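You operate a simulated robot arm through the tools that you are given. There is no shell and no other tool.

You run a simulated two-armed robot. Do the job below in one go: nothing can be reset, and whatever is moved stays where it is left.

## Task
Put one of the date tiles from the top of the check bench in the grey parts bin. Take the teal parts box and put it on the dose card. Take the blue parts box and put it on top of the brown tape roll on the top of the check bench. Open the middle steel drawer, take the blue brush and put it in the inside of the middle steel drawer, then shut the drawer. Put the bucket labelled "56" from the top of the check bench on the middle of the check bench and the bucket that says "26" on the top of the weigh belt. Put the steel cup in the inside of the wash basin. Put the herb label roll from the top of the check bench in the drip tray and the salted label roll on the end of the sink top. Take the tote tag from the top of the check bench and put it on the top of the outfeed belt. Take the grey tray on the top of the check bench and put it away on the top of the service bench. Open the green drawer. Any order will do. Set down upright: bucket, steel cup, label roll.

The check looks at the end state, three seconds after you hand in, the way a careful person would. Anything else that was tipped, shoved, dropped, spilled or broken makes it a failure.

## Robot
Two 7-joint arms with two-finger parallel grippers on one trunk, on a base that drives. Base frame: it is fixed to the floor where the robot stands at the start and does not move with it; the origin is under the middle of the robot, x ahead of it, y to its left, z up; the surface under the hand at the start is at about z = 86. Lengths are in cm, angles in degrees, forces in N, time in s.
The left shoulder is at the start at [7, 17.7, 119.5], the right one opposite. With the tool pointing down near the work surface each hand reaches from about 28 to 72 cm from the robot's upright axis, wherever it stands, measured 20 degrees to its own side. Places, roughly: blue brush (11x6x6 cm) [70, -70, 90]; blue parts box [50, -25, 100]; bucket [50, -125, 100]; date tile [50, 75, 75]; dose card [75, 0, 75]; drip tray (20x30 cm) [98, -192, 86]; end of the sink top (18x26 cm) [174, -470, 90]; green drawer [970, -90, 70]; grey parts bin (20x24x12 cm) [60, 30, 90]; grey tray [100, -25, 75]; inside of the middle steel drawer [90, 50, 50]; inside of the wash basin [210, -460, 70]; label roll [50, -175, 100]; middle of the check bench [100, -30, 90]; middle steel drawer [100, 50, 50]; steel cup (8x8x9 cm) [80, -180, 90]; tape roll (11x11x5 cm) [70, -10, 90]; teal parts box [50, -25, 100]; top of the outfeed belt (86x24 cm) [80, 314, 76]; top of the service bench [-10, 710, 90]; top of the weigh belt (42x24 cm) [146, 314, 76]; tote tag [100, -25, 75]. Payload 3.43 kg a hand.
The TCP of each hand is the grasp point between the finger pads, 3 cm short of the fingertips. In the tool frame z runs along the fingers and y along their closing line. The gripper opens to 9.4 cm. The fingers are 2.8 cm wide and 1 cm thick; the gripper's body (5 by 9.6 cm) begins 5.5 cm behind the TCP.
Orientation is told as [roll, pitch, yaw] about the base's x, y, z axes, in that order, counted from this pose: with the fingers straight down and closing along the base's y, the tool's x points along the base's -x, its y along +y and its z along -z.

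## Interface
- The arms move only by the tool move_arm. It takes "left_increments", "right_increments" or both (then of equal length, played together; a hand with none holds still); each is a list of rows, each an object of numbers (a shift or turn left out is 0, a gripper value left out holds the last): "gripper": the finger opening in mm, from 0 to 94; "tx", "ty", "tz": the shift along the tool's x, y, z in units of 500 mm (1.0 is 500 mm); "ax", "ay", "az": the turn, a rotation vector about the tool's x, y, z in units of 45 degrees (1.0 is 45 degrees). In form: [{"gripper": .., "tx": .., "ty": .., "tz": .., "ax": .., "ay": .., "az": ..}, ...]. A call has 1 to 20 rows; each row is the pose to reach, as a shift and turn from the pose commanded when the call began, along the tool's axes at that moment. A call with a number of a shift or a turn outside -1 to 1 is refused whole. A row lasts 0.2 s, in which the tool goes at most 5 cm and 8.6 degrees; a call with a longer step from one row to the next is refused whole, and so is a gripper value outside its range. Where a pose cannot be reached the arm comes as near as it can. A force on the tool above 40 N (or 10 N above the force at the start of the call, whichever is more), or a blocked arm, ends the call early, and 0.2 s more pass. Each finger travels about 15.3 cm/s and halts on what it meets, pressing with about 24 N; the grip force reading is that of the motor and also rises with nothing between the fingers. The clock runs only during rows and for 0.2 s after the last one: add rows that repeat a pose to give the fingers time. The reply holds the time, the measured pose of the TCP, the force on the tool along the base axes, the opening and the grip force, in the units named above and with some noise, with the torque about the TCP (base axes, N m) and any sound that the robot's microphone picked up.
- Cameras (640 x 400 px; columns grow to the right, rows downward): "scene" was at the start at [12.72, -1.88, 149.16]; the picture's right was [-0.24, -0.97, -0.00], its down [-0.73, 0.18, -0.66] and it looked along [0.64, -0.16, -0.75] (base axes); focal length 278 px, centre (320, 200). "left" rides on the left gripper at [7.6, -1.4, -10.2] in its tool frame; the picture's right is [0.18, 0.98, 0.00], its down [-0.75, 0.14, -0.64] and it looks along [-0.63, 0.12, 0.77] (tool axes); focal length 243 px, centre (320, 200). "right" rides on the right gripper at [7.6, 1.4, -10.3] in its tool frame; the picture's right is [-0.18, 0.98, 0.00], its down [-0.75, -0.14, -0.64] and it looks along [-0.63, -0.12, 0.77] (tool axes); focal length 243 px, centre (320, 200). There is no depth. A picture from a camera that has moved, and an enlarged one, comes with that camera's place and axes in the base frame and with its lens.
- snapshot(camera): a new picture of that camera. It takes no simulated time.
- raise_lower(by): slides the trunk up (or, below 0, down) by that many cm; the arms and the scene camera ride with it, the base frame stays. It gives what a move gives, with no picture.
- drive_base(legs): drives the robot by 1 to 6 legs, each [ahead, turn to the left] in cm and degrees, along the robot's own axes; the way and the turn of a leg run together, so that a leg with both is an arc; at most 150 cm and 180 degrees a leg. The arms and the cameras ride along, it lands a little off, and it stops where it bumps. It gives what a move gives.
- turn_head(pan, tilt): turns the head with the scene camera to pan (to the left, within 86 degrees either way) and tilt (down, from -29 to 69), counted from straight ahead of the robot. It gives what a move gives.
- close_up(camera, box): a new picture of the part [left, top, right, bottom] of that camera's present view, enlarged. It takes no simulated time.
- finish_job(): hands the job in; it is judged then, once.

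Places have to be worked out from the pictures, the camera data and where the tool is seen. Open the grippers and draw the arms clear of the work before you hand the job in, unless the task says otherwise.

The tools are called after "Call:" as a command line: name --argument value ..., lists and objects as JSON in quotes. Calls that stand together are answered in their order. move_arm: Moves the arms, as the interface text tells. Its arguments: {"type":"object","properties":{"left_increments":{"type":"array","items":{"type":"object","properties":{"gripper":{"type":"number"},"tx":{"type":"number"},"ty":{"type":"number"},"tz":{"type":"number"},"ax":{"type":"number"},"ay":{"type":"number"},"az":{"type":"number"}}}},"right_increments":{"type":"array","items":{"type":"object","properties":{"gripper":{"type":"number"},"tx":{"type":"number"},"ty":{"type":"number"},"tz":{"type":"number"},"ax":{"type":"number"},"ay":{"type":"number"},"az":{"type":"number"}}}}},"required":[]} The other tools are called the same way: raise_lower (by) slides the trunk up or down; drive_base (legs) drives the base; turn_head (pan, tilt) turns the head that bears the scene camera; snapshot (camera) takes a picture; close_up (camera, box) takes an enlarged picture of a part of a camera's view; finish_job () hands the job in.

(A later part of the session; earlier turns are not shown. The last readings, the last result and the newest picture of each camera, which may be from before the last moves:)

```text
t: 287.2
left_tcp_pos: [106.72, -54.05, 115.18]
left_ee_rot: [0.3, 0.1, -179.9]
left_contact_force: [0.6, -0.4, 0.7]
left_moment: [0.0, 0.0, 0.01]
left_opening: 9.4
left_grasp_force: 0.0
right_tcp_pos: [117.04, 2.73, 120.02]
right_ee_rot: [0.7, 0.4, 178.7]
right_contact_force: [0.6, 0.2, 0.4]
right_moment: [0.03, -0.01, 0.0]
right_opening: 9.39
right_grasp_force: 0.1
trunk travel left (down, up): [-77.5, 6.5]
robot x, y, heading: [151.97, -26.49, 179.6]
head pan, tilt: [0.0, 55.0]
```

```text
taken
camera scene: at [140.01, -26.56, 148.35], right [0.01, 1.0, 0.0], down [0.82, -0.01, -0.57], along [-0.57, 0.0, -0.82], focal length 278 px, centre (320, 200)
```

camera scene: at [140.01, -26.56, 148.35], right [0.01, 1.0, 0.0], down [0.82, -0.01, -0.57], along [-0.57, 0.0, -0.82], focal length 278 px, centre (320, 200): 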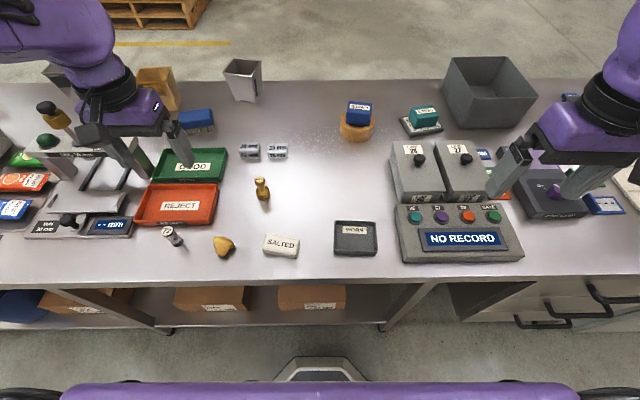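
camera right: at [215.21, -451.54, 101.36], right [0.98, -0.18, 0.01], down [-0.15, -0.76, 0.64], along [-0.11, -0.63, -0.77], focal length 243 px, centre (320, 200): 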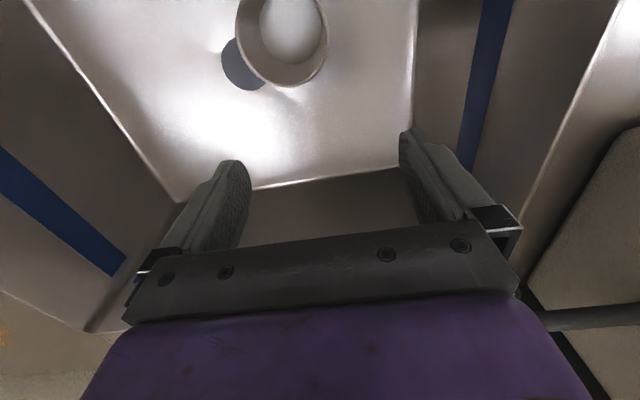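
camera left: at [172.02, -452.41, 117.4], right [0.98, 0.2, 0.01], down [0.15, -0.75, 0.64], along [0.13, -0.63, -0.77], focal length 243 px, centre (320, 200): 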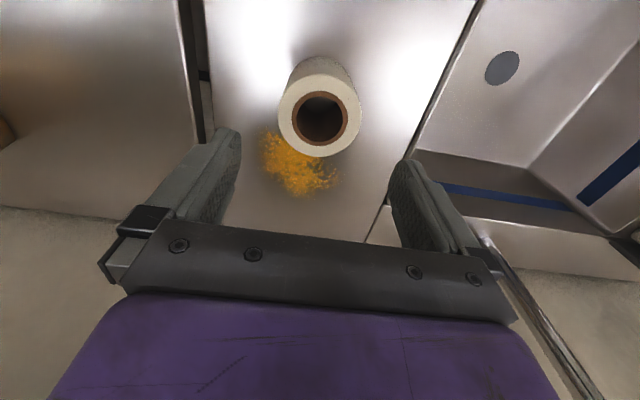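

I look closely at the SALTED block and the tray to be sure what they are.

Call:
close_up --camera "scene" --box '[140, 140, 400, 300]'

Call:
close_up --camera "scene" --box '[0, 90, 200, 250]'

Call:
close_up --camera "scene" --box '[380, 130, 640, 330]'

```text
2.46 times, centred on (270, 220) of scene
camera zoom: at [140.01, -26.56, 148.35], right [0.01, 1.0, 0.0], down [0.82, -0.01, -0.57], along [-0.57, 0.0, -0.82], focal length 684 px, centre (443, 151)
```

zoom: 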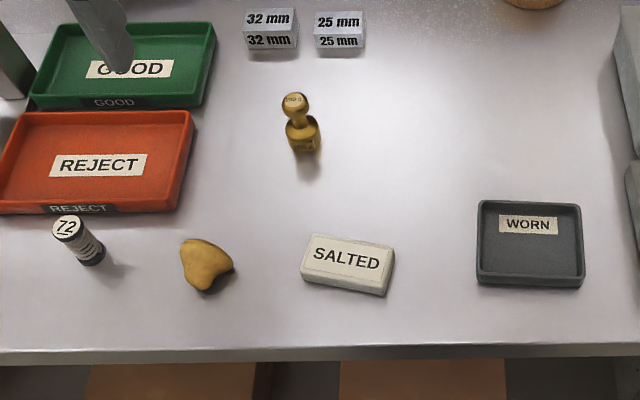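

```text
2.50 times, centred on (100, 170) of scene
camera zoom: at [140.01, -26.56, 148.35], right [0.01, 1.0, 0.0], down [0.82, -0.01, -0.57], along [-0.57, 0.0, -0.82], focal length 695 px, centre (870, 275)
```

zoom: 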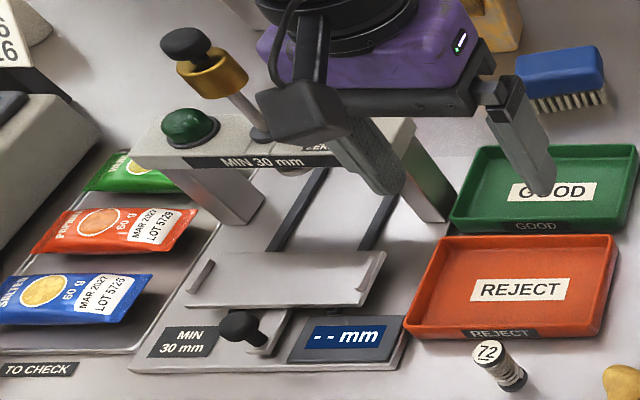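

```text
2.00 times, centred on (510, 230) of scene
camera zoom: at [140.01, -26.56, 148.35], right [0.01, 1.0, 0.0], down [0.82, -0.01, -0.57], along [-0.57, 0.0, -0.82], focal length 556 px, centre (-60, 140)
```

zoom: 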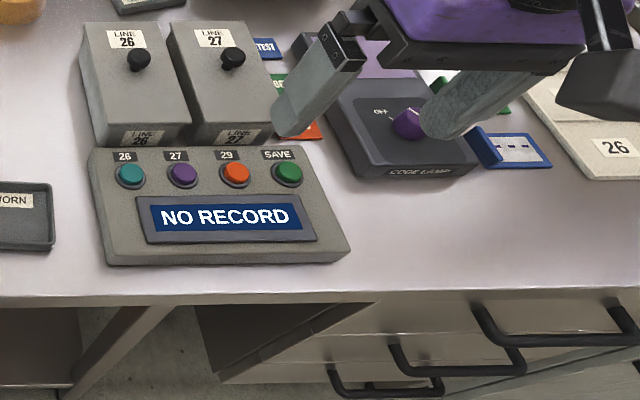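

The SALTED block is the tote tag (≈[110.8,-35.5], yaw ≈-14°), the grey tray "WORN" ≈[108.7,-17.8], 10×8 cm. I bring the left hand over the tag, turning it so the fingers close across its short side.

Call:
move_arm --left_increments '[{"tx": 0.013, "ty": -0.06, "tz": 0.03, "az": -0.16}, {"tx": 0.027, "ty": -0.12, "tz": 0.07, "az": -0.33}, {"tx": 0.04, "ty": -0.18, "tz": 0.1, "az": -0.5}, {"tx": 0.055, "ty": -0.24, "tz": 0.14, "az": -0.67}, {"tx": 0.07, "ty": -0.31, "tz": 0.18, "az": -0.84}, {"tx": 0.082, "ty": -0.37, "tz": 0.22, "az": -1.0}, {"tx": 0.082, "ty": -0.37, "tz": 0.22, "az": -1.0}]'

Call:
move_arm --left_increments '[{"az": -0.16}, {"az": -0.33}, {"az": -0.5}, {"az": -0.67}, {"az": -0.696}, {"az": -0.696}]'

Call:
snapshot --camera "left"

Call:
snapshot --camera "scene"

```text
t: 288.9
left_tcp_pos: [110.91, -35.55, 104.02]
left_ee_rot: [0.3, -0.2, -134.8]
left_contact_force: [0.6, -0.4, 0.3]
left_moment: [0.01, 0.02, -0.02]
left_opening: 9.39
left_grasp_force: 0.1
right_tcp_pos: [117.07, 2.72, 120.01]
right_ee_rot: [0.7, 0.2, 178.7]
right_contact_force: [-0.3, 0.7, -0.4]
right_moment: [0.0, 0.03, 0.01]
right_opening: 9.39
right_grasp_force: 0.1
trunk travel left (down, up): [-77.5, 6.5]
robot x, y, heading: [152.15, -26.34, 179.6]
head pan, tilt: [0.0, 55.0]
```

```text
t: 290.2
left_tcp_pos: [110.86, -35.71, 104.15]
left_ee_rot: [0.2, -0.5, -103.6]
left_contact_force: [0.3, -0.6, 0.2]
left_moment: [0.02, 0.02, -0.04]
left_opening: 9.39
left_grasp_force: 0.1
right_tcp_pos: [116.98, 2.81, 120.04]
right_ee_rot: [0.6, 0.4, 178.7]
right_contact_force: [0.2, -0.1, 0.1]
right_moment: [0.02, 0.0, 0.03]
right_opening: 9.43
right_grasp_force: 0.0
trunk travel left (down, up): [-77.5, 6.5]
robot x, y, heading: [152.25, -26.82, 179.6]
head pan, tilt: [0.0, 55.0]
```

```text
taken
camera left: at [111.3, -27.72, 114.32], right [1.0, -0.05, 0.0], down [-0.04, -0.76, 0.65], along [-0.03, -0.65, -0.76], focal length 243 px, centre (320, 200)
```

left: 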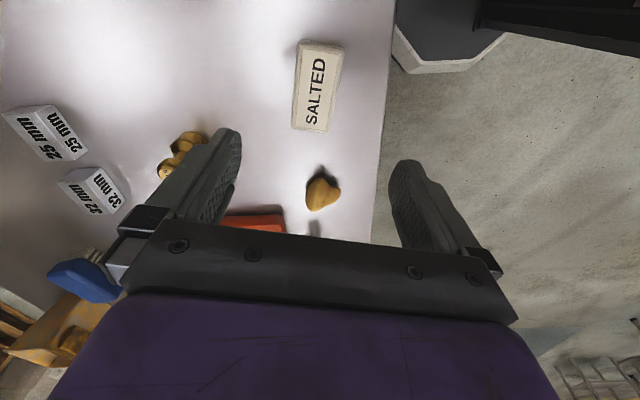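

```text
taken
camera scene: at [140.01, -26.53, 148.34], right [0.01, 1.0, 0.0], down [0.82, -0.01, -0.57], along [-0.57, 0.0, -0.82], focal length 278 px, centre (320, 200)
```

scene: 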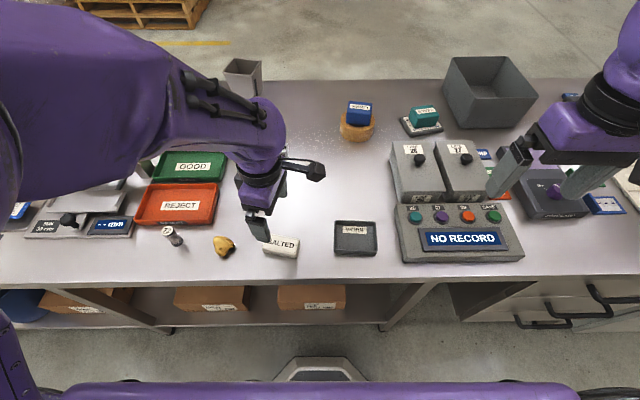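

The tag is aligned under the hand. I descend around it to z≈89.4 and close.

Call:
move_arm --left_increments '[{"tz": 0.07}, {"tz": 0.14}, {"tz": 0.21}, {"tz": 0.27}, {"tz": 0.29}, {"tz": 0.295}, {"tz": 0.295}]'

Call:
snapshot --camera "left"

```text
t: 291.9
left_tcp_pos: [109.95, -35.47, 90.39]
left_ee_rot: [-0.8, 3.3, -100.6]
left_contact_force: [-0.1, -0.6, 0.7]
left_moment: [-0.02, -0.05, 0.01]
left_opening: 9.4
left_grasp_force: 0.2
right_tcp_pos: [116.96, 2.87, 119.89]
right_ee_rot: [0.6, 0.3, 178.7]
right_contact_force: [0.3, 0.1, 0.3]
right_moment: [0.0, 0.0, 0.01]
right_opening: 9.39
right_grasp_force: 0.1
trunk travel left (down, up): [-77.5, 6.5]
robot x, y, heading: [152.27, -26.29, 179.9]
head pan, tilt: [0.0, 55.0]
```

```text
taken
camera left: at [110.03, -28.31, 101.14], right [1.0, 0.0, 0.0], down [0.0, -0.8, 0.59], along [0.0, -0.59, -0.8], focal length 243 px, centre (320, 200)
```

left: 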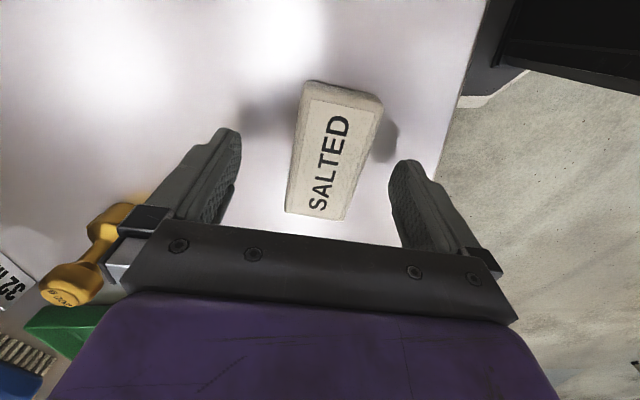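

The hand stopped a little high and slightly tilted. I hold a moment and go 0.5 cm lower, watching the reading.

Call:
move_arm --left_increments '[{"tz": 0.004}, {"tz": 0.008}, {"tz": 0.01}, {"tz": 0.01}]'

```text
t: 292.9
left_tcp_pos: [110.04, -35.62, 89.7]
left_ee_rot: [-0.6, 3.2, -100.7]
left_contact_force: [0.2, -0.8, -0.1]
left_moment: [0.01, 0.04, 0.0]
left_opening: 9.4
left_grasp_force: 0.1
right_tcp_pos: [116.94, 2.81, 119.99]
right_ee_rot: [0.7, 0.3, 178.7]
right_contact_force: [-0.3, -0.3, 0.0]
right_moment: [-0.03, 0.0, 0.05]
right_opening: 9.4
right_grasp_force: 0.1
trunk travel left (down, up): [-77.5, 6.5]
robot x, y, heading: [151.85, -26.48, 179.6]
head pan, tilt: [0.0, 55.0]
```

Call:
move_arm --left_increments '[{"tz": 0.008}, {"tz": 0.01, "gripper": 60}, {"tz": 0.01, "gripper": 30}, {"tz": 0.01, "gripper": 20}, {"tz": 0.01, "gripper": 20}]'

Call:
snapshot --camera "left"

```text
t: 294.1
left_tcp_pos: [110.14, -35.72, 89.27]
left_ee_rot: [-0.7, 2.8, -100.8]
left_contact_force: [-6.9, 5.5, 24.4]
left_moment: [0.21, 0.07, 0.08]
left_opening: 4.46
left_grasp_force: 24.4
right_tcp_pos: [117.09, 3.04, 120.14]
right_ee_rot: [0.8, 0.3, 178.7]
right_contact_force: [0.1, -0.9, -0.2]
right_moment: [-0.02, 0.01, -0.01]
right_opening: 9.41
right_grasp_force: 0.1
trunk travel left (down, up): [-77.5, 6.5]
robot x, y, heading: [152.34, -26.43, 179.2]
head pan, tilt: [0.0, 55.0]
```

```text
taken
camera left: at [110.17, -28.26, 99.87], right [1.0, 0.0, 0.0], down [0.0, -0.8, 0.6], along [0.0, -0.6, -0.8], focal length 243 px, centre (320, 200)
```

left: 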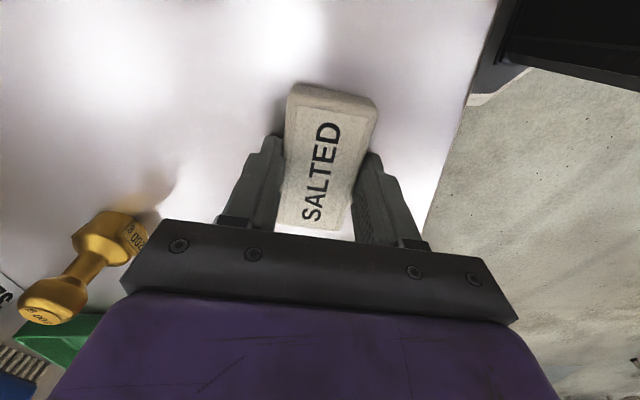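

Fingertips touched the bench (24 N) as the tag was gripped at 4.5 cm. I lift straight up.

Call:
move_arm --left_increments '[{"tz": -0.03}, {"tz": -0.1}, {"tz": -0.18}, {"tz": -0.26}, {"tz": -0.34}, {"tz": -0.4}, {"tz": -0.4}]'

Call:
snapshot --camera "left"

Call:
snapshot --camera "scene"

```text
t: 295.6
left_tcp_pos: [110.79, -35.66, 108.39]
left_ee_rot: [0.2, -0.4, -103.7]
left_contact_force: [0.3, -0.3, -0.6]
left_moment: [0.0, -0.05, -0.01]
left_opening: 4.39
left_grasp_force: 24.3
right_tcp_pos: [116.93, 2.88, 119.95]
right_ee_rot: [0.7, 0.3, 178.7]
right_contact_force: [0.0, 0.6, 0.0]
right_moment: [-0.04, 0.0, -0.02]
right_opening: 9.38
right_grasp_force: 0.1
trunk travel left (down, up): [-77.5, 6.5]
robot x, y, heading: [152.24, -26.06, 179.6]
head pan, tilt: [0.0, 55.0]
```

```text
taken
camera left: at [111.21, -27.64, 118.55], right [1.0, -0.05, 0.0], down [-0.04, -0.76, 0.65], along [-0.03, -0.65, -0.76], focal length 243 px, centre (320, 200)
```

left: 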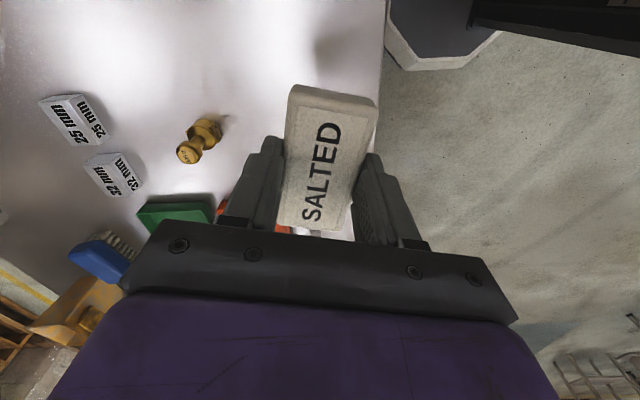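

```text
taken
camera scene: at [139.91, -26.53, 148.33], right [0.01, 1.0, 0.0], down [0.82, -0.01, -0.57], along [-0.57, 0.0, -0.82], focal length 278 px, centre (320, 200)
```

scene: 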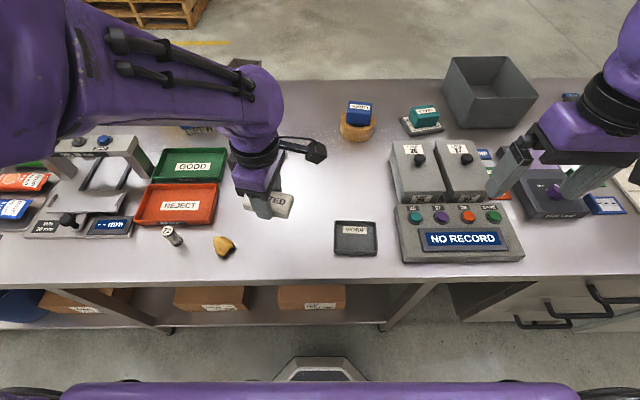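

The tag is held and nothing else moved. I draw the left hand aside and bring the right hand over the tray, turning it to close across its 8 cm side.

Call:
move_arm --left_increments '[{"tx": -0.06, "tz": -0.02, "az": 0.16}, {"tx": -0.12, "tz": -0.04, "az": 0.33}, {"tx": -0.18, "tz": -0.06, "az": 0.5}, {"tx": -0.25, "tz": -0.08, "az": 0.67}, {"tx": -0.31, "tz": -0.1, "az": 0.84}, {"tx": -0.368, "tz": -0.12, "az": 1.0}, {"tx": -0.368, "tz": -0.12, "az": 1.0}]'

Call:
move_arm --right_increments '[{"tx": -0.026, "ty": 0.07, "tz": 0.04, "az": -0.16}, {"tx": -0.052, "ty": 0.14, "tz": 0.09, "az": -0.33}, {"tx": -0.08, "ty": 0.21, "tz": 0.14, "az": -0.5}, {"tx": -0.105, "ty": 0.28, "tz": 0.19, "az": -0.67}, {"tx": -0.13, "ty": 0.35, "tz": 0.235, "az": -0.84}, {"tx": -0.157, "ty": 0.416, "tz": 0.28, "az": -1.0}, {"tx": -0.157, "ty": 0.416, "tz": 0.28, "az": -1.0}]'

Call:
move_arm --right_increments '[{"az": -0.16}, {"az": -0.33}, {"az": -0.5}, {"az": -0.67}, {"az": -0.84}, {"az": -1.0}, {"az": -1.0}]'

Call:
snapshot --camera "right"

Call:
snapshot --camera "scene"

```text
t: 297.2
left_tcp_pos: [106.42, -53.48, 114.56]
left_ee_rot: [0.4, -0.1, -148.7]
left_contact_force: [0.7, 0.2, -1.1]
left_moment: [-0.01, 0.02, -0.04]
left_opening: 4.42
left_grasp_force: 23.5
right_tcp_pos: [116.97, 2.81, 120.17]
right_ee_rot: [0.7, 0.3, 178.7]
right_contact_force: [0.2, 0.7, -0.4]
right_moment: [0.03, -0.02, -0.01]
right_opening: 9.4
right_grasp_force: 0.1
trunk travel left (down, up): [-77.5, 6.5]
robot x, y, heading: [152.38, -26.44, 179.9]
head pan, tilt: [0.0, 55.0]
```

```text
t: 298.9
left_tcp_pos: [106.45, -53.38, 114.62]
left_ee_rot: [0.3, -0.2, -148.6]
left_contact_force: [1.0, -0.2, -0.8]
left_moment: [0.01, 0.03, -0.02]
left_opening: 4.4
left_grasp_force: 23.8
right_tcp_pos: [108.98, -18.1, 106.3]
right_ee_rot: [0.7, -0.4, -136.2]
right_contact_force: [-0.8, 0.0, -0.5]
right_moment: [0.01, 0.01, -0.03]
right_opening: 9.4
right_grasp_force: 0.0
trunk travel left (down, up): [-77.5, 6.5]
robot x, y, heading: [152.35, -26.62, 179.5]
head pan, tilt: [0.0, 55.0]
```

```text
t: 300.4
left_tcp_pos: [106.39, -53.39, 114.51]
left_ee_rot: [0.3, -0.2, -148.6]
left_contact_force: [-0.2, -0.4, 0.0]
left_moment: [-0.05, -0.01, 0.04]
left_opening: 4.4
left_grasp_force: 23.7
right_tcp_pos: [108.82, -18.06, 106.34]
right_ee_rot: [0.3, -0.7, -91.1]
right_contact_force: [0.4, 0.2, -0.1]
right_moment: [-0.02, 0.03, 0.01]
right_opening: 9.4
right_grasp_force: 0.0
trunk travel left (down, up): [-77.5, 6.5]
robot x, y, heading: [152.65, -26.36, 179.4]
head pan, tilt: [0.0, 55.0]
```

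```text
taken
camera right: at [110.33, -10.37, 116.43], right [0.98, -0.2, 0.01], down [-0.16, -0.74, 0.65], along [-0.13, -0.64, -0.76], focal length 243 px, centre (320, 200)
```

right: 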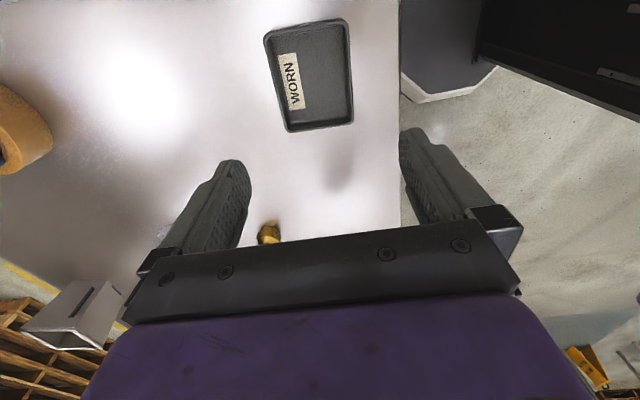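

```text
taken
camera scene: at [140.0, -26.57, 148.34], right [0.01, 1.0, 0.0], down [0.82, -0.01, -0.57], along [-0.57, 0.0, -0.82], focal length 278 px, centre (320, 200)
```

scene: 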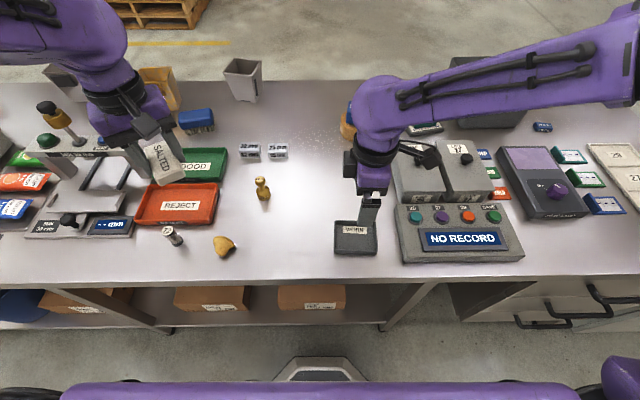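

Tray seen at about [108.3,-17.6], nearly square to the hand. I make a small correction, descend to z≈95, and look again.

Call:
move_arm --right_increments '[{"tx": 0.002, "ty": -0.004, "tz": 0.08, "az": 0.02}, {"tx": 0.004, "ty": -0.008, "tz": 0.16, "az": 0.04}, {"tx": 0.004, "ty": -0.008, "tz": 0.226, "az": 0.04}, {"tx": 0.004, "ty": -0.008, "tz": 0.226, "az": 0.04}]'

Call:
snapshot --camera "right"

Call:
close_up --camera "scene" --box '[290, 160, 450, 280]'

```text
t: 301.4
left_tcp_pos: [106.43, -53.53, 114.69]
left_ee_rot: [0.4, -0.1, -148.6]
left_contact_force: [-0.4, -0.2, -0.5]
left_moment: [-0.04, -0.01, 0.01]
left_opening: 4.39
left_grasp_force: 23.9
right_tcp_pos: [108.44, -17.92, 94.94]
right_ee_rot: [0.3, -0.7, -92.9]
right_contact_force: [-0.3, 0.4, -0.8]
right_moment: [0.0, -0.05, 0.0]
right_opening: 9.4
right_grasp_force: 0.0
trunk travel left (down, up): [-77.5, 6.5]
robot x, y, heading: [151.78, -26.44, 179.7]
head pan, tilt: [0.0, 55.0]
```

```text
taken
camera right: at [110.27, -10.3, 105.12], right [0.97, -0.24, 0.01], down [-0.18, -0.74, 0.65], along [-0.15, -0.63, -0.76], focal length 243 px, centre (320, 200)
```

right: 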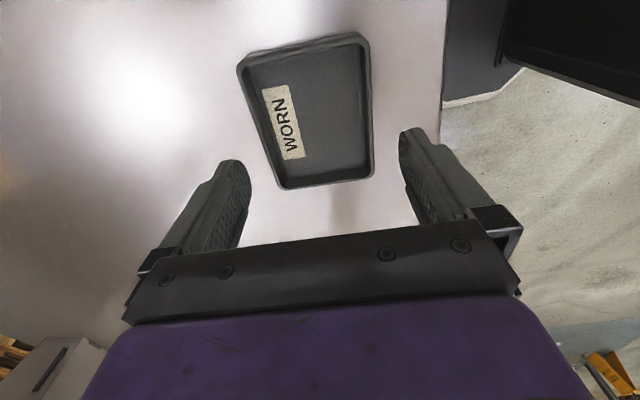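

```text
3.33 times, centred on (370, 220) of scene
camera zoom: at [140.04, -26.55, 148.35], right [0.01, 1.0, 0.0], down [0.82, -0.01, -0.57], along [-0.57, 0.0, -0.82], focal length 927 px, centre (153, 133)
```

zoom: 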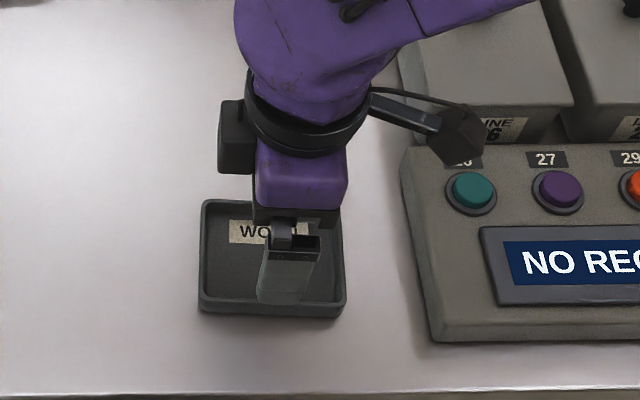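

Estimates put the tray's centre within 0.3 cm of the hand. I descend slowly to z≈89.6, ready to stop on contact.

Call:
move_arm --right_increments '[{"ty": -0.002, "tz": 0.03}, {"ty": -0.002, "tz": 0.05}, {"ty": -0.002, "tz": 0.07}, {"ty": -0.002, "tz": 0.085}, {"ty": -0.002, "tz": 0.1}, {"ty": -0.002, "tz": 0.107}, {"ty": -0.002, "tz": 0.107}]'

Call:
snapshot --camera "right"

Call:
close_up --camera "scene" --box '[290, 160, 450, 280]'

```text
t: 303.1
left_tcp_pos: [106.45, -53.58, 114.49]
left_ee_rot: [0.3, -0.2, -148.6]
left_contact_force: [-0.6, 0.4, 0.7]
left_moment: [-0.01, -0.03, 0.02]
left_opening: 4.39
left_grasp_force: 23.9
right_tcp_pos: [108.35, -17.95, 89.54]
right_ee_rot: [0.3, -0.7, -93.1]
right_contact_force: [-0.4, -1.1, -0.2]
right_moment: [0.01, 0.02, 0.0]
right_opening: 9.4
right_grasp_force: 0.0
trunk travel left (down, up): [-77.5, 6.5]
robot x, y, heading: [151.74, -26.92, 179.6]
head pan, tilt: [0.0, 55.0]
```

```text
taken
camera right: at [110.15, -10.43, 99.75], right [0.97, -0.24, 0.01], down [-0.18, -0.74, 0.65], along [-0.15, -0.63, -0.76], focal length 243 px, centre (320, 200)
```

right: 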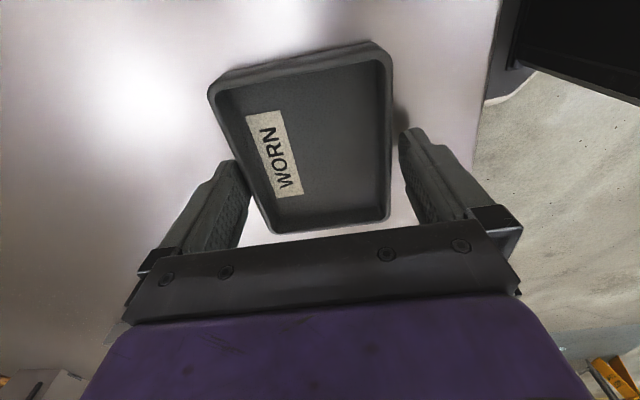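

```text
3.33 times, centred on (370, 220) of scene
camera zoom: at [140.01, -26.56, 148.34], right [0.01, 1.0, 0.0], down [0.82, -0.01, -0.57], along [-0.57, 0.0, -0.82], focal length 927 px, centre (153, 133)
```

zoom: 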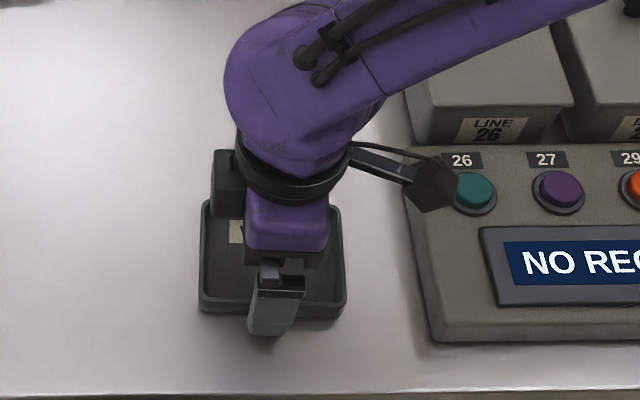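

Both fingers are outside the tray walls. I close, then lift.

Call:
move_arm --right_increments '[{"gripper": 85}, {"gripper": 75}, {"gripper": 65}, {"gripper": 60}, {"gripper": 60}]'

Call:
move_arm --right_increments '[{"tz": -0.03}, {"tz": -0.1}, {"tz": -0.18}, {"tz": -0.26}, {"tz": -0.34}, {"tz": -0.42}, {"tz": -0.42}]'

Call:
snapshot --camera "right"

Call:
snapshot --camera "scene"

```text
t: 304.2
left_tcp_pos: [106.53, -53.46, 114.52]
left_ee_rot: [0.2, -0.2, -148.5]
left_contact_force: [-0.2, 0.2, -0.6]
left_moment: [0.0, 0.05, 0.02]
left_opening: 4.38
left_grasp_force: 24.1
right_tcp_pos: [108.41, -18.06, 89.58]
right_ee_rot: [0.3, -0.6, -93.1]
right_contact_force: [-0.6, 0.3, 0.2]
right_moment: [0.03, 0.02, 0.0]
right_opening: 8.42
right_grasp_force: 24.5
trunk travel left (down, up): [-77.5, 6.5]
robot x, y, heading: [152.1, -26.7, 179.6]
head pan, tilt: [0.0, 55.0]
```

```text
t: 305.9
left_tcp_pos: [106.4, -53.41, 114.52]
left_ee_rot: [0.4, -0.1, -148.6]
left_contact_force: [-0.2, 0.3, -0.2]
left_moment: [0.0, -0.02, 0.0]
left_opening: 4.39
left_grasp_force: 23.8
right_tcp_pos: [108.22, -17.83, 110.52]
right_ee_rot: [0.4, -0.8, -93.2]
right_contact_force: [-0.8, 0.4, -1.3]
right_moment: [0.02, -0.01, 0.0]
right_opening: 8.44
right_grasp_force: 24.5
trunk travel left (down, up): [-77.5, 6.5]
robot x, y, heading: [151.86, -26.85, 179.6]
head pan, tilt: [0.0, 55.0]
```

```text
taken
camera right: at [110.0, -10.17, 120.78], right [0.97, -0.24, 0.01], down [-0.18, -0.74, 0.65], along [-0.15, -0.63, -0.76], focal length 243 px, centre (320, 200)
```

right: 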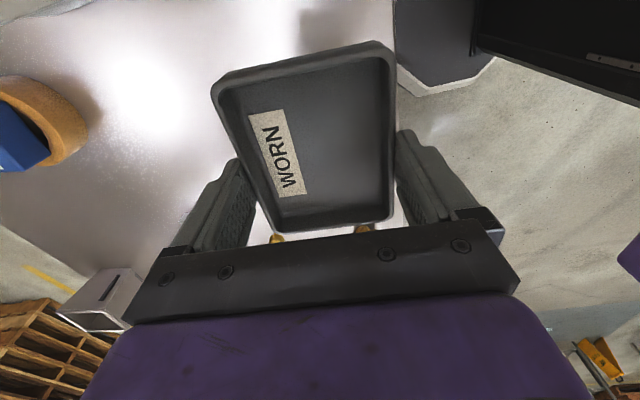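

```text
taken
camera scene: at [139.93, -26.56, 148.33], right [0.01, 1.0, 0.0], down [0.82, -0.01, -0.57], along [-0.57, 0.0, -0.82], focal length 278 px, centre (320, 200)
```

scene: 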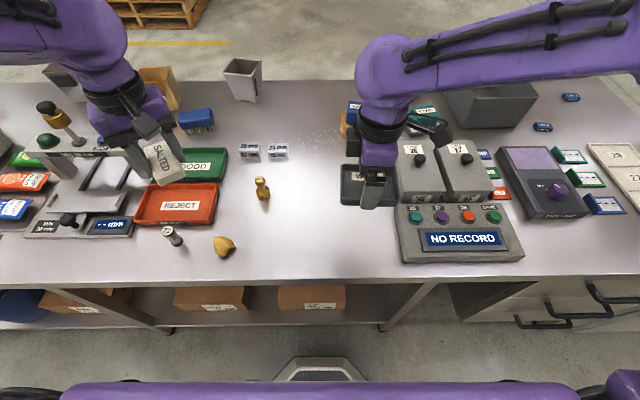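

Tray is held level at 8.4 cm. I shift it to my right side, back off 30 cm and turn toward +y to look at the way to the belts.

Call:
move_arm --right_increments '[{"tz": -0.04, "tx": 0.05}, {"tz": -0.08, "tx": 0.12, "ty": 0.02}, {"tz": -0.12, "tx": 0.2, "ty": 0.04}, {"tz": -0.12, "tx": 0.28, "ty": 0.05}, {"tz": -0.12, "tx": 0.344, "ty": 0.062}, {"tz": -0.12, "tx": 0.344, "ty": 0.062}]'

Call:
drive_base --legs '[[-38, 0], [0, -90]]'

Call:
turn_head --pan 0 --tilt 20

Call:
snapshot --camera "scene"

```text
t: 307.2
left_tcp_pos: [106.58, -53.48, 114.48]
left_ee_rot: [0.4, 0.0, -148.6]
left_contact_force: [-1.1, 0.5, -0.8]
left_moment: [0.0, -0.02, -0.01]
left_opening: 4.4
left_grasp_force: 23.4
right_tcp_pos: [112.22, -0.71, 116.37]
right_ee_rot: [0.3, -0.6, -93.1]
right_contact_force: [-0.2, -0.1, -0.7]
right_moment: [0.02, -0.01, 0.0]
right_opening: 8.44
right_grasp_force: 24.3
trunk travel left (down, up): [-77.5, 6.5]
robot x, y, heading: [152.12, -26.94, 179.6]
head pan, tilt: [0.0, 55.0]
```

```text
t: 313.5
left_tcp_pos: [163.62, 19.27, 114.5]
left_ee_rot: [0.2, -0.1, 120.5]
left_contact_force: [0.0, 0.4, -1.2]
left_moment: [0.0, -0.06, 0.01]
left_opening: 4.36
left_grasp_force: 24.4
right_tcp_pos: [216.3, 12.65, 116.16]
right_ee_rot: [0.3, -0.6, 176.0]
right_contact_force: [0.5, 0.4, -1.0]
right_moment: [-0.01, 0.0, 0.01]
right_opening: 8.43
right_grasp_force: 24.1
trunk travel left (down, up): [-77.5, 6.5]
robot x, y, heading: [190.04, -26.89, 88.6]
head pan, tilt: [0.0, 55.0]
```

```text
t: 314.5
left_tcp_pos: [163.52, 19.23, 114.63]
left_ee_rot: [0.3, -0.1, 120.6]
left_contact_force: [-0.3, -0.2, 0.1]
left_moment: [-0.04, 0.02, 0.0]
left_opening: 4.36
left_grasp_force: 24.3
right_tcp_pos: [216.37, 12.65, 116.42]
right_ee_rot: [0.3, -0.8, 176.0]
right_contact_force: [-0.7, -0.9, -1.3]
right_moment: [-0.02, 0.01, 0.03]
right_opening: 8.43
right_grasp_force: 23.8
trunk travel left (down, up): [-77.5, 6.5]
robot x, y, heading: [189.55, -27.11, 88.7]
head pan, tilt: [0.0, 20.0]
```

```text
taken
camera scene: at [190.15, -12.49, 153.54], right [1.0, -0.02, 0.0], down [-0.01, -0.34, -0.94], along [0.02, 0.94, -0.34], focal length 278 px, centre (320, 200)
```

scene: 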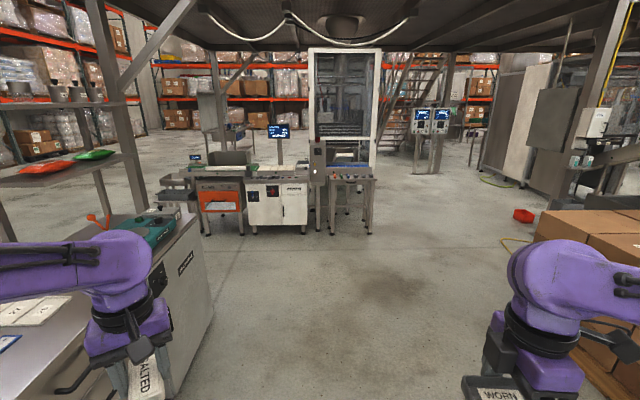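

The way ahead is open: I see the belt line with the weigh unit and outfeed on the left. I drive 150 cm toward it and look again.

Call:
drive_base --legs '[[150, 1.3]]'

Call:
turn_head --pan 15 --tilt 22

Call:
snapshot --camera "scene"

```text
t: 322.0
left_tcp_pos: [164.05, 169.41, 114.54]
left_ee_rot: [0.3, -0.1, 121.8]
left_contact_force: [-0.6, 0.1, -0.5]
left_moment: [-0.01, 0.02, -0.02]
left_opening: 4.4
left_grasp_force: 23.6
right_tcp_pos: [216.94, 163.95, 116.2]
right_ee_rot: [0.3, -0.6, 177.5]
right_contact_force: [-0.7, 0.0, -0.2]
right_moment: [0.01, 0.01, 0.0]
right_opening: 8.41
right_grasp_force: 23.9
trunk travel left (down, up): [-77.5, 6.5]
robot x, y, heading: [191.34, 124.0, 90.1]
head pan, tilt: [0.0, 20.0]
```

```text
t: 322.7
left_tcp_pos: [164.04, 169.38, 114.54]
left_ee_rot: [0.3, -0.1, 121.8]
left_contact_force: [-0.1, -0.3, -1.7]
left_moment: [0.01, -0.01, 0.02]
left_opening: 4.41
left_grasp_force: 24.0
right_tcp_pos: [216.89, 164.14, 116.34]
right_ee_rot: [0.3, -0.7, 177.4]
right_contact_force: [0.2, 0.5, -0.4]
right_moment: [0.0, 0.01, -0.01]
right_opening: 8.44
right_grasp_force: 24.0
trunk travel left (down, up): [-77.5, 6.5]
robot x, y, heading: [191.39, 123.8, 89.7]
head pan, tilt: [15.0, 22.0]
```

```text
taken
camera scene: at [188.97, 137.94, 153.22], right [0.97, 0.26, 0.0], down [0.1, -0.36, -0.93], along [-0.24, 0.9, -0.37], focal length 278 px, centre (320, 200)
```

scene: 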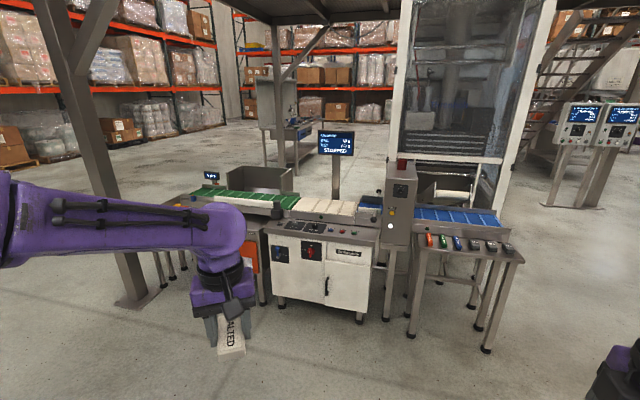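

Green outfeed belt ≈[86,316], cream weigh belt ≈[142,313]; the control cabinet in front of the weigh belt sticks out to y≈272. I move to about (105,205) to face the outfeed belt.

Call:
drive_base --legs '[[78, 0], [0, 90], [88, 0], [0, -90]]'

Call:
turn_head --pan 0 --tilt 40

Call:
snapshot --camera "scene"

```text
t: 338.9
left_tcp_pos: [76.24, 247.22, 114.58]
left_ee_rot: [0.3, -0.1, 121.5]
left_contact_force: [0.5, -0.2, 0.5]
left_moment: [-0.02, 0.0, 0.0]
left_opening: 4.39
left_grasp_force: 23.6
right_tcp_pos: [128.92, 241.6, 116.25]
right_ee_rot: [0.2, -0.8, 177.0]
right_contact_force: [0.6, 0.0, -0.5]
right_moment: [0.0, -0.01, 0.03]
right_opening: 8.46
right_grasp_force: 24.5
trunk travel left (down, up): [-77.5, 6.5]
robot x, y, heading: [103.17, 201.82, 89.5]
head pan, tilt: [15.0, 22.0]
```

```text
t: 339.7
left_tcp_pos: [76.15, 247.29, 114.51]
left_ee_rot: [0.3, 0.0, 121.5]
left_contact_force: [0.3, -0.6, -1.3]
left_moment: [-0.01, 0.01, -0.02]
left_opening: 4.38
left_grasp_force: 24.4
right_tcp_pos: [129.03, 241.5, 116.25]
right_ee_rot: [0.3, -0.7, 177.0]
right_contact_force: [-0.4, 0.0, -1.3]
right_moment: [0.0, 0.02, -0.02]
right_opening: 8.45
right_grasp_force: 23.6
trunk travel left (down, up): [-77.5, 6.5]
robot x, y, heading: [103.16, 201.31, 89.9]
head pan, tilt: [0.0, 40.0]
```

```text
taken
camera scene: at [103.22, 215.11, 150.42], right [1.0, -0.01, 0.0], down [0.0, -0.64, -0.77], along [0.0, 0.77, -0.64], focal length 278 px, centre (320, 200)
```

scene: 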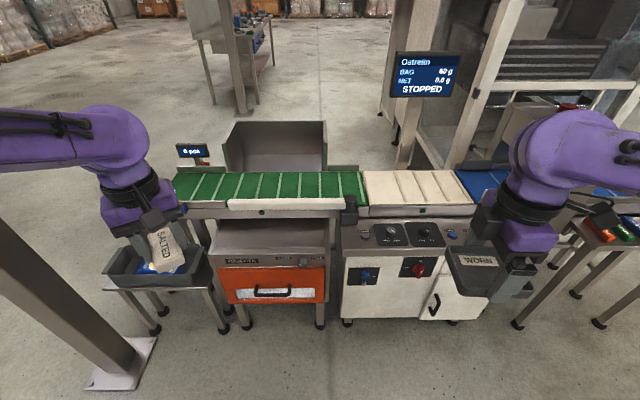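

Clear geometry: the cabinets' fronts are at y≈285, belts at y≈313. I drive forward 50 cm to stand at y≈252.

Call:
drive_base --legs '[[50, 0]]'

Call:
turn_head --pan 0 --tilt 52

Call:
snapshot --camera "scene"

```text
t: 342.6
left_tcp_pos: [76.42, 297.09, 114.43]
left_ee_rot: [0.2, -0.1, 121.4]
left_contact_force: [-0.1, 0.3, -0.3]
left_moment: [-0.01, 0.0, 0.01]
left_opening: 4.39
left_grasp_force: 23.5
right_tcp_pos: [129.12, 291.38, 116.24]
right_ee_rot: [0.2, -0.8, 177.0]
right_contact_force: [0.7, -0.3, -1.2]
right_moment: [0.0, -0.01, 0.03]
right_opening: 8.42
right_grasp_force: 24.0
trunk travel left (down, up): [-77.5, 6.5]
robot x, y, heading: [103.14, 251.42, 89.6]
head pan, tilt: [0.0, 40.0]
```

```text
t: 343.4
left_tcp_pos: [76.37, 297.25, 114.56]
left_ee_rot: [0.4, -0.1, 121.3]
left_contact_force: [0.6, -0.2, 0.2]
left_moment: [-0.01, 0.0, -0.03]
left_opening: 4.39
left_grasp_force: 24.0
right_tcp_pos: [129.12, 291.52, 116.23]
right_ee_rot: [0.3, -0.7, 176.9]
right_contact_force: [0.0, 0.1, -0.2]
right_moment: [0.02, 0.02, -0.02]
right_opening: 8.43
right_grasp_force: 24.3
trunk travel left (down, up): [-77.5, 6.5]
robot x, y, heading: [102.96, 251.26, 89.6]
head pan, tilt: [0.0, 52.0]
```

```text
taken
camera scene: at [103.47, 264.12, 148.73], right [1.0, -0.01, 0.0], down [0.0, -0.79, -0.62], along [0.0, 0.62, -0.79], focal length 278 px, centre (320, 200)
```

scene: 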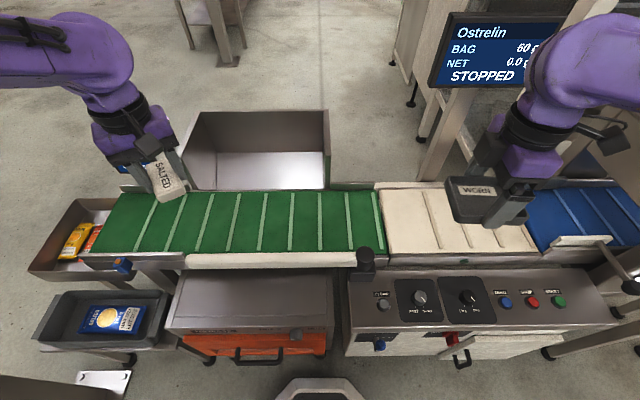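

The green belt has cleats about 9 cm apart; a gap centre lies at x≈81.4, y≈312.5. I bring the tag there with its long side across the belt.

Call:
move_arm --left_increments '[{"tx": -0.03, "ty": -0.035, "tz": 0.05, "az": 0.1}, {"tx": -0.06, "ty": -0.07, "tz": 0.12, "az": 0.23}, {"tx": -0.09, "ty": -0.105, "tz": 0.19, "az": 0.36}, {"tx": -0.12, "ty": -0.14, "tz": 0.26, "az": 0.49}, {"tx": -0.15, "ty": -0.175, "tz": 0.33, "az": 0.6}, {"tx": -0.18, "ty": -0.21, "tz": 0.4, "az": 0.696}, {"tx": -0.21, "ty": -0.244, "tz": 0.46, "az": 0.696}, {"tx": -0.21, "ty": -0.244, "tz": 0.49, "az": 0.696}, {"tx": -0.21, "ty": -0.244, "tz": 0.49, "az": 0.696}]'

Call:
snapshot --camera "left"

Call:
close_up --camera "scene" --box '[80, 120, 400, 320]'

```text
t: 345.4
left_tcp_pos: [81.27, 312.35, 89.94]
left_ee_rot: [0.3, -0.1, 90.1]
left_contact_force: [0.4, 0.3, -0.4]
left_moment: [-0.02, -0.01, 0.03]
left_opening: 4.4
left_grasp_force: 23.6
right_tcp_pos: [129.16, 291.47, 116.35]
right_ee_rot: [0.3, -0.8, 177.0]
right_contact_force: [-0.1, -0.5, -0.5]
right_moment: [0.04, 0.02, 0.01]
right_opening: 8.42
right_grasp_force: 23.8
trunk travel left (down, up): [-77.5, 6.5]
robot x, y, heading: [102.99, 251.5, 89.4]
head pan, tilt: [0.0, 52.0]
```

```text
taken
camera left: at [82.87, 304.88, 100.23], right [-0.98, -0.19, 0.01], down [-0.14, 0.75, 0.64], along [-0.12, 0.63, -0.77], focal length 243 px, centre (320, 200)
```

left: 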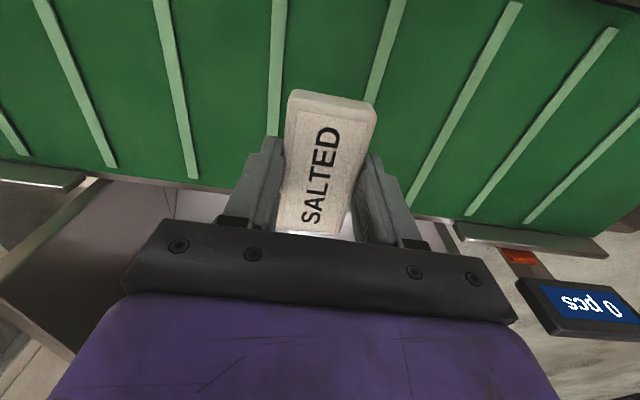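

```text
2.00 times, centred on (240, 220) of scene
camera zoom: at [103.47, 264.04, 148.73], right [1.0, -0.01, 0.0], down [0.0, -0.79, -0.62], along [0.0, 0.62, -0.79], focal length 556 px, centre (480, 160)
```

zoom: 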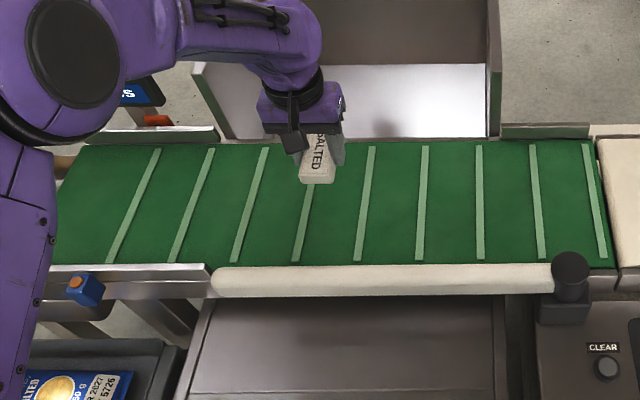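

The tag hangs right between two cleats. I lower it to just above the belt, then feel for contact.

Call:
move_arm --left_increments '[{"tz": 0.06}, {"tz": 0.13}, {"tz": 0.19}, {"tz": 0.19}]'

Call:
move_arm --left_increments '[{"tz": 0.006}, {"tz": 0.012}, {"tz": 0.018}, {"tz": 0.018}]'

Call:
snapshot --camera "left"

```text
t: 346.4
left_tcp_pos: [81.12, 312.45, 80.47]
left_ee_rot: [0.3, 0.0, 90.1]
left_contact_force: [0.1, -0.4, -0.3]
left_moment: [-0.01, -0.02, -0.01]
left_opening: 4.38
left_grasp_force: 23.9
right_tcp_pos: [129.31, 291.43, 116.38]
right_ee_rot: [0.3, -0.8, 176.9]
right_contact_force: [-0.3, -0.2, -1.4]
right_moment: [-0.01, 0.01, 0.0]
right_opening: 8.43
right_grasp_force: 24.4
trunk travel left (down, up): [-77.5, 6.5]
robot x, y, heading: [103.18, 251.58, 89.8]
head pan, tilt: [0.0, 52.0]
```

```text
t: 347.4
left_tcp_pos: [81.22, 312.39, 79.49]
left_ee_rot: [0.3, 0.1, 90.2]
left_contact_force: [-0.5, -0.5, -0.5]
left_moment: [0.01, -0.03, -0.01]
left_opening: 4.39
left_grasp_force: 23.7
right_tcp_pos: [129.23, 291.44, 116.21]
right_ee_rot: [0.3, -0.6, 177.0]
right_contact_force: [0.1, 0.4, -1.6]
right_moment: [0.0, -0.02, -0.02]
right_opening: 8.44
right_grasp_force: 23.6
trunk travel left (down, up): [-77.5, 6.5]
robot x, y, heading: [103.22, 251.43, 89.5]
head pan, tilt: [0.0, 52.0]
```

```text
taken
camera left: at [82.78, 304.92, 89.82], right [-0.98, -0.19, 0.01], down [-0.14, 0.75, 0.64], along [-0.12, 0.63, -0.77], focal length 243 px, centre (320, 200)
```

left: 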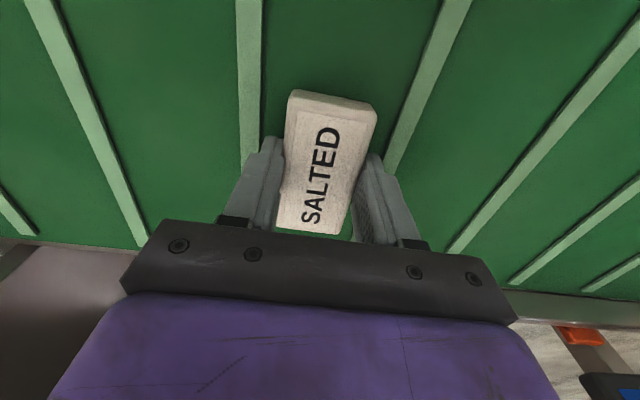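

The +x finger is close to a cleat, so I shift 0.5 cm toward −x and continue lowering to contact.

Call:
move_arm --left_increments '[{"ty": 0.01}, {"ty": 0.01, "tz": 0.004}, {"ty": 0.01, "tz": 0.008}, {"ty": 0.01, "tz": 0.008}]'

```text
t: 348.4
left_tcp_pos: [80.65, 312.31, 79.15]
left_ee_rot: [0.2, 0.1, 90.1]
left_contact_force: [0.0, 0.5, 1.5]
left_moment: [-0.03, -0.01, 0.0]
left_opening: 4.42
left_grasp_force: 23.7
right_tcp_pos: [129.25, 291.48, 116.31]
right_ee_rot: [0.4, -0.6, 177.0]
right_contact_force: [0.3, -0.1, 0.2]
right_moment: [0.02, 0.01, -0.01]
right_opening: 8.45
right_grasp_force: 23.7
trunk travel left (down, up): [-77.5, 6.5]
robot x, y, heading: [103.44, 251.54, 89.9]
head pan, tilt: [0.0, 52.0]
```

Nearly touching (1.5 N). I lower a hair more, open modestly to 58 mm, and rise.

Call:
move_arm --left_increments '[{"tz": 0.003}, {"tz": 0.003, "gripper": 58}, {"tz": 0.003, "gripper": 58}, {"tz": 0.003, "gripper": 58}, {"tz": -0.04}, {"tz": -0.12}, {"tz": -0.2}, {"tz": -0.28}, {"tz": -0.28}]'

Call:
snapshot --camera "left"

Call:
close_up --camera "scene" --box '[80, 120, 400, 320]'

```text
t: 350.4
left_tcp_pos: [80.73, 312.56, 93.22]
left_ee_rot: [0.2, 0.1, 90.0]
left_contact_force: [-0.5, -0.3, -0.6]
left_moment: [-0.02, 0.02, 0.01]
left_opening: 5.79
left_grasp_force: 0.2
right_tcp_pos: [129.16, 291.61, 116.19]
right_ee_rot: [0.4, -0.7, 177.0]
right_contact_force: [-0.3, -0.1, -1.2]
right_moment: [-0.03, 0.0, -0.03]
right_opening: 8.41
right_grasp_force: 24.2
trunk travel left (down, up): [-77.5, 6.5]
robot x, y, heading: [103.05, 251.6, 89.8]
head pan, tilt: [0.0, 52.0]
```

```text
taken
camera left: at [82.39, 305.0, 103.49], right [-0.98, -0.19, 0.01], down [-0.14, 0.75, 0.64], along [-0.12, 0.63, -0.77], focal length 243 px, centre (320, 200)
```

left: 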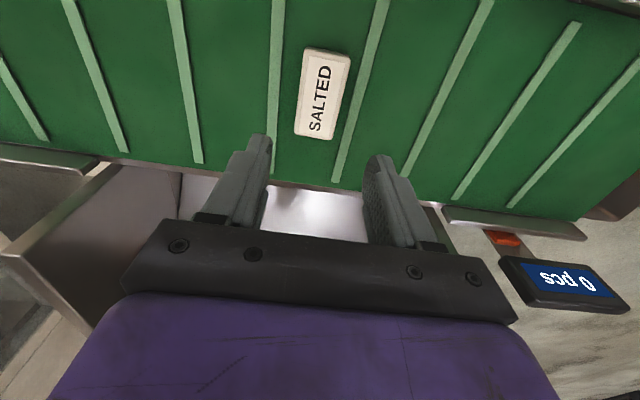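

```text
2.00 times, centred on (240, 220) of scene
camera zoom: at [103.46, 264.11, 148.72], right [1.0, -0.01, 0.0], down [0.0, -0.79, -0.62], along [0.0, 0.62, -0.79], focal length 556 px, centre (480, 160)
```

zoom: 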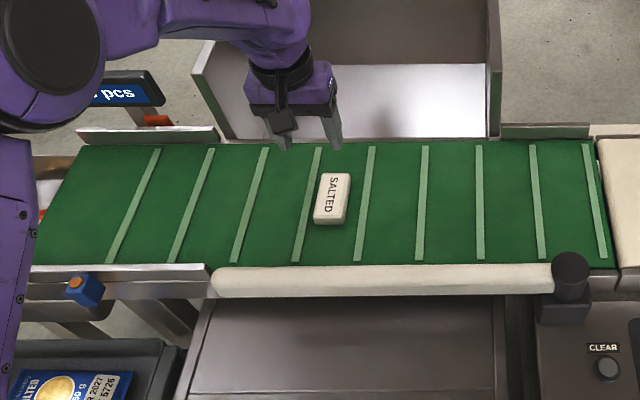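

The tag lies flat on the outfeed belt. I raise and retract the left hand, back away, and head for the service bench with the tray, passing left of the column at [6,270].

Call:
move_arm --left_increments '[{"tz": -0.09}, {"tz": -0.18, "tx": 0.02}, {"tz": -0.27, "tx": 0.05}, {"tz": -0.36, "tx": 0.1}, {"tz": -0.42, "tx": 0.15}, {"tz": -0.44, "tx": 0.22}, {"tz": -0.44, "tx": 0.3}, {"tz": -0.44, "tx": 0.36}, {"tz": -0.44, "tx": 0.36}]'

Call:
drive_base --legs '[[-60, 0], [0, 90], [120, 0]]'

Call:
turn_head --pan -50 --tilt 18

Call:
snapshot --camera "scene"

```text
refused: row 4 steps farther than a row can; nothing moved
```

```text
t: 363.3
left_tcp_pos: [-77.61, 168.41, 93.18]
left_ee_rot: [0.3, 0.1, -179.5]
left_contact_force: [0.3, -0.6, 0.5]
left_moment: [0.0, -0.02, 0.01]
left_opening: 5.81
left_grasp_force: 0.0
right_tcp_pos: [-57.0, 216.87, 116.18]
right_ee_rot: [0.3, -0.7, -92.6]
right_contact_force: [0.5, -0.5, -1.4]
right_moment: [0.01, -0.02, 0.0]
right_opening: 8.43
right_grasp_force: 23.7
trunk travel left (down, up): [-77.5, 6.5]
robot x, y, heading: [-16.7, 191.1, -180.0]
head pan, tilt: [0.0, 52.0]
```

```text
t: 364.4
left_tcp_pos: [-77.83, 168.43, 93.11]
left_ee_rot: [0.3, 0.1, -179.5]
left_contact_force: [1.0, 0.4, -1.0]
left_moment: [0.04, 0.01, 0.02]
left_opening: 5.81
left_grasp_force: 0.0
right_tcp_pos: [-57.2, 216.93, 116.29]
right_ee_rot: [0.2, -0.6, -92.5]
right_contact_force: [0.2, -0.3, -0.8]
right_moment: [0.0, -0.02, 0.0]
right_opening: 8.44
right_grasp_force: 24.2
trunk travel left (down, up): [-77.5, 6.5]
robot x, y, heading: [-16.95, 191.17, -180.0]
head pan, tilt: [-50.0, 18.0]
```

```text
taken
camera scene: at [-27.93, 198.38, 153.87], right [0.76, 0.64, 0.0], down [0.2, -0.24, -0.95], along [-0.61, 0.73, -0.31], focal length 278 px, centre (320, 200)
```

scene: 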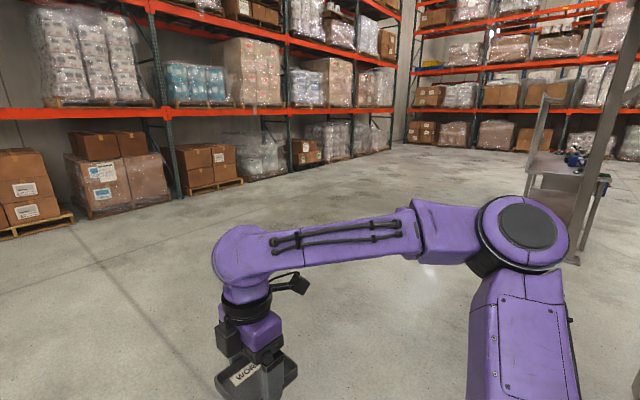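

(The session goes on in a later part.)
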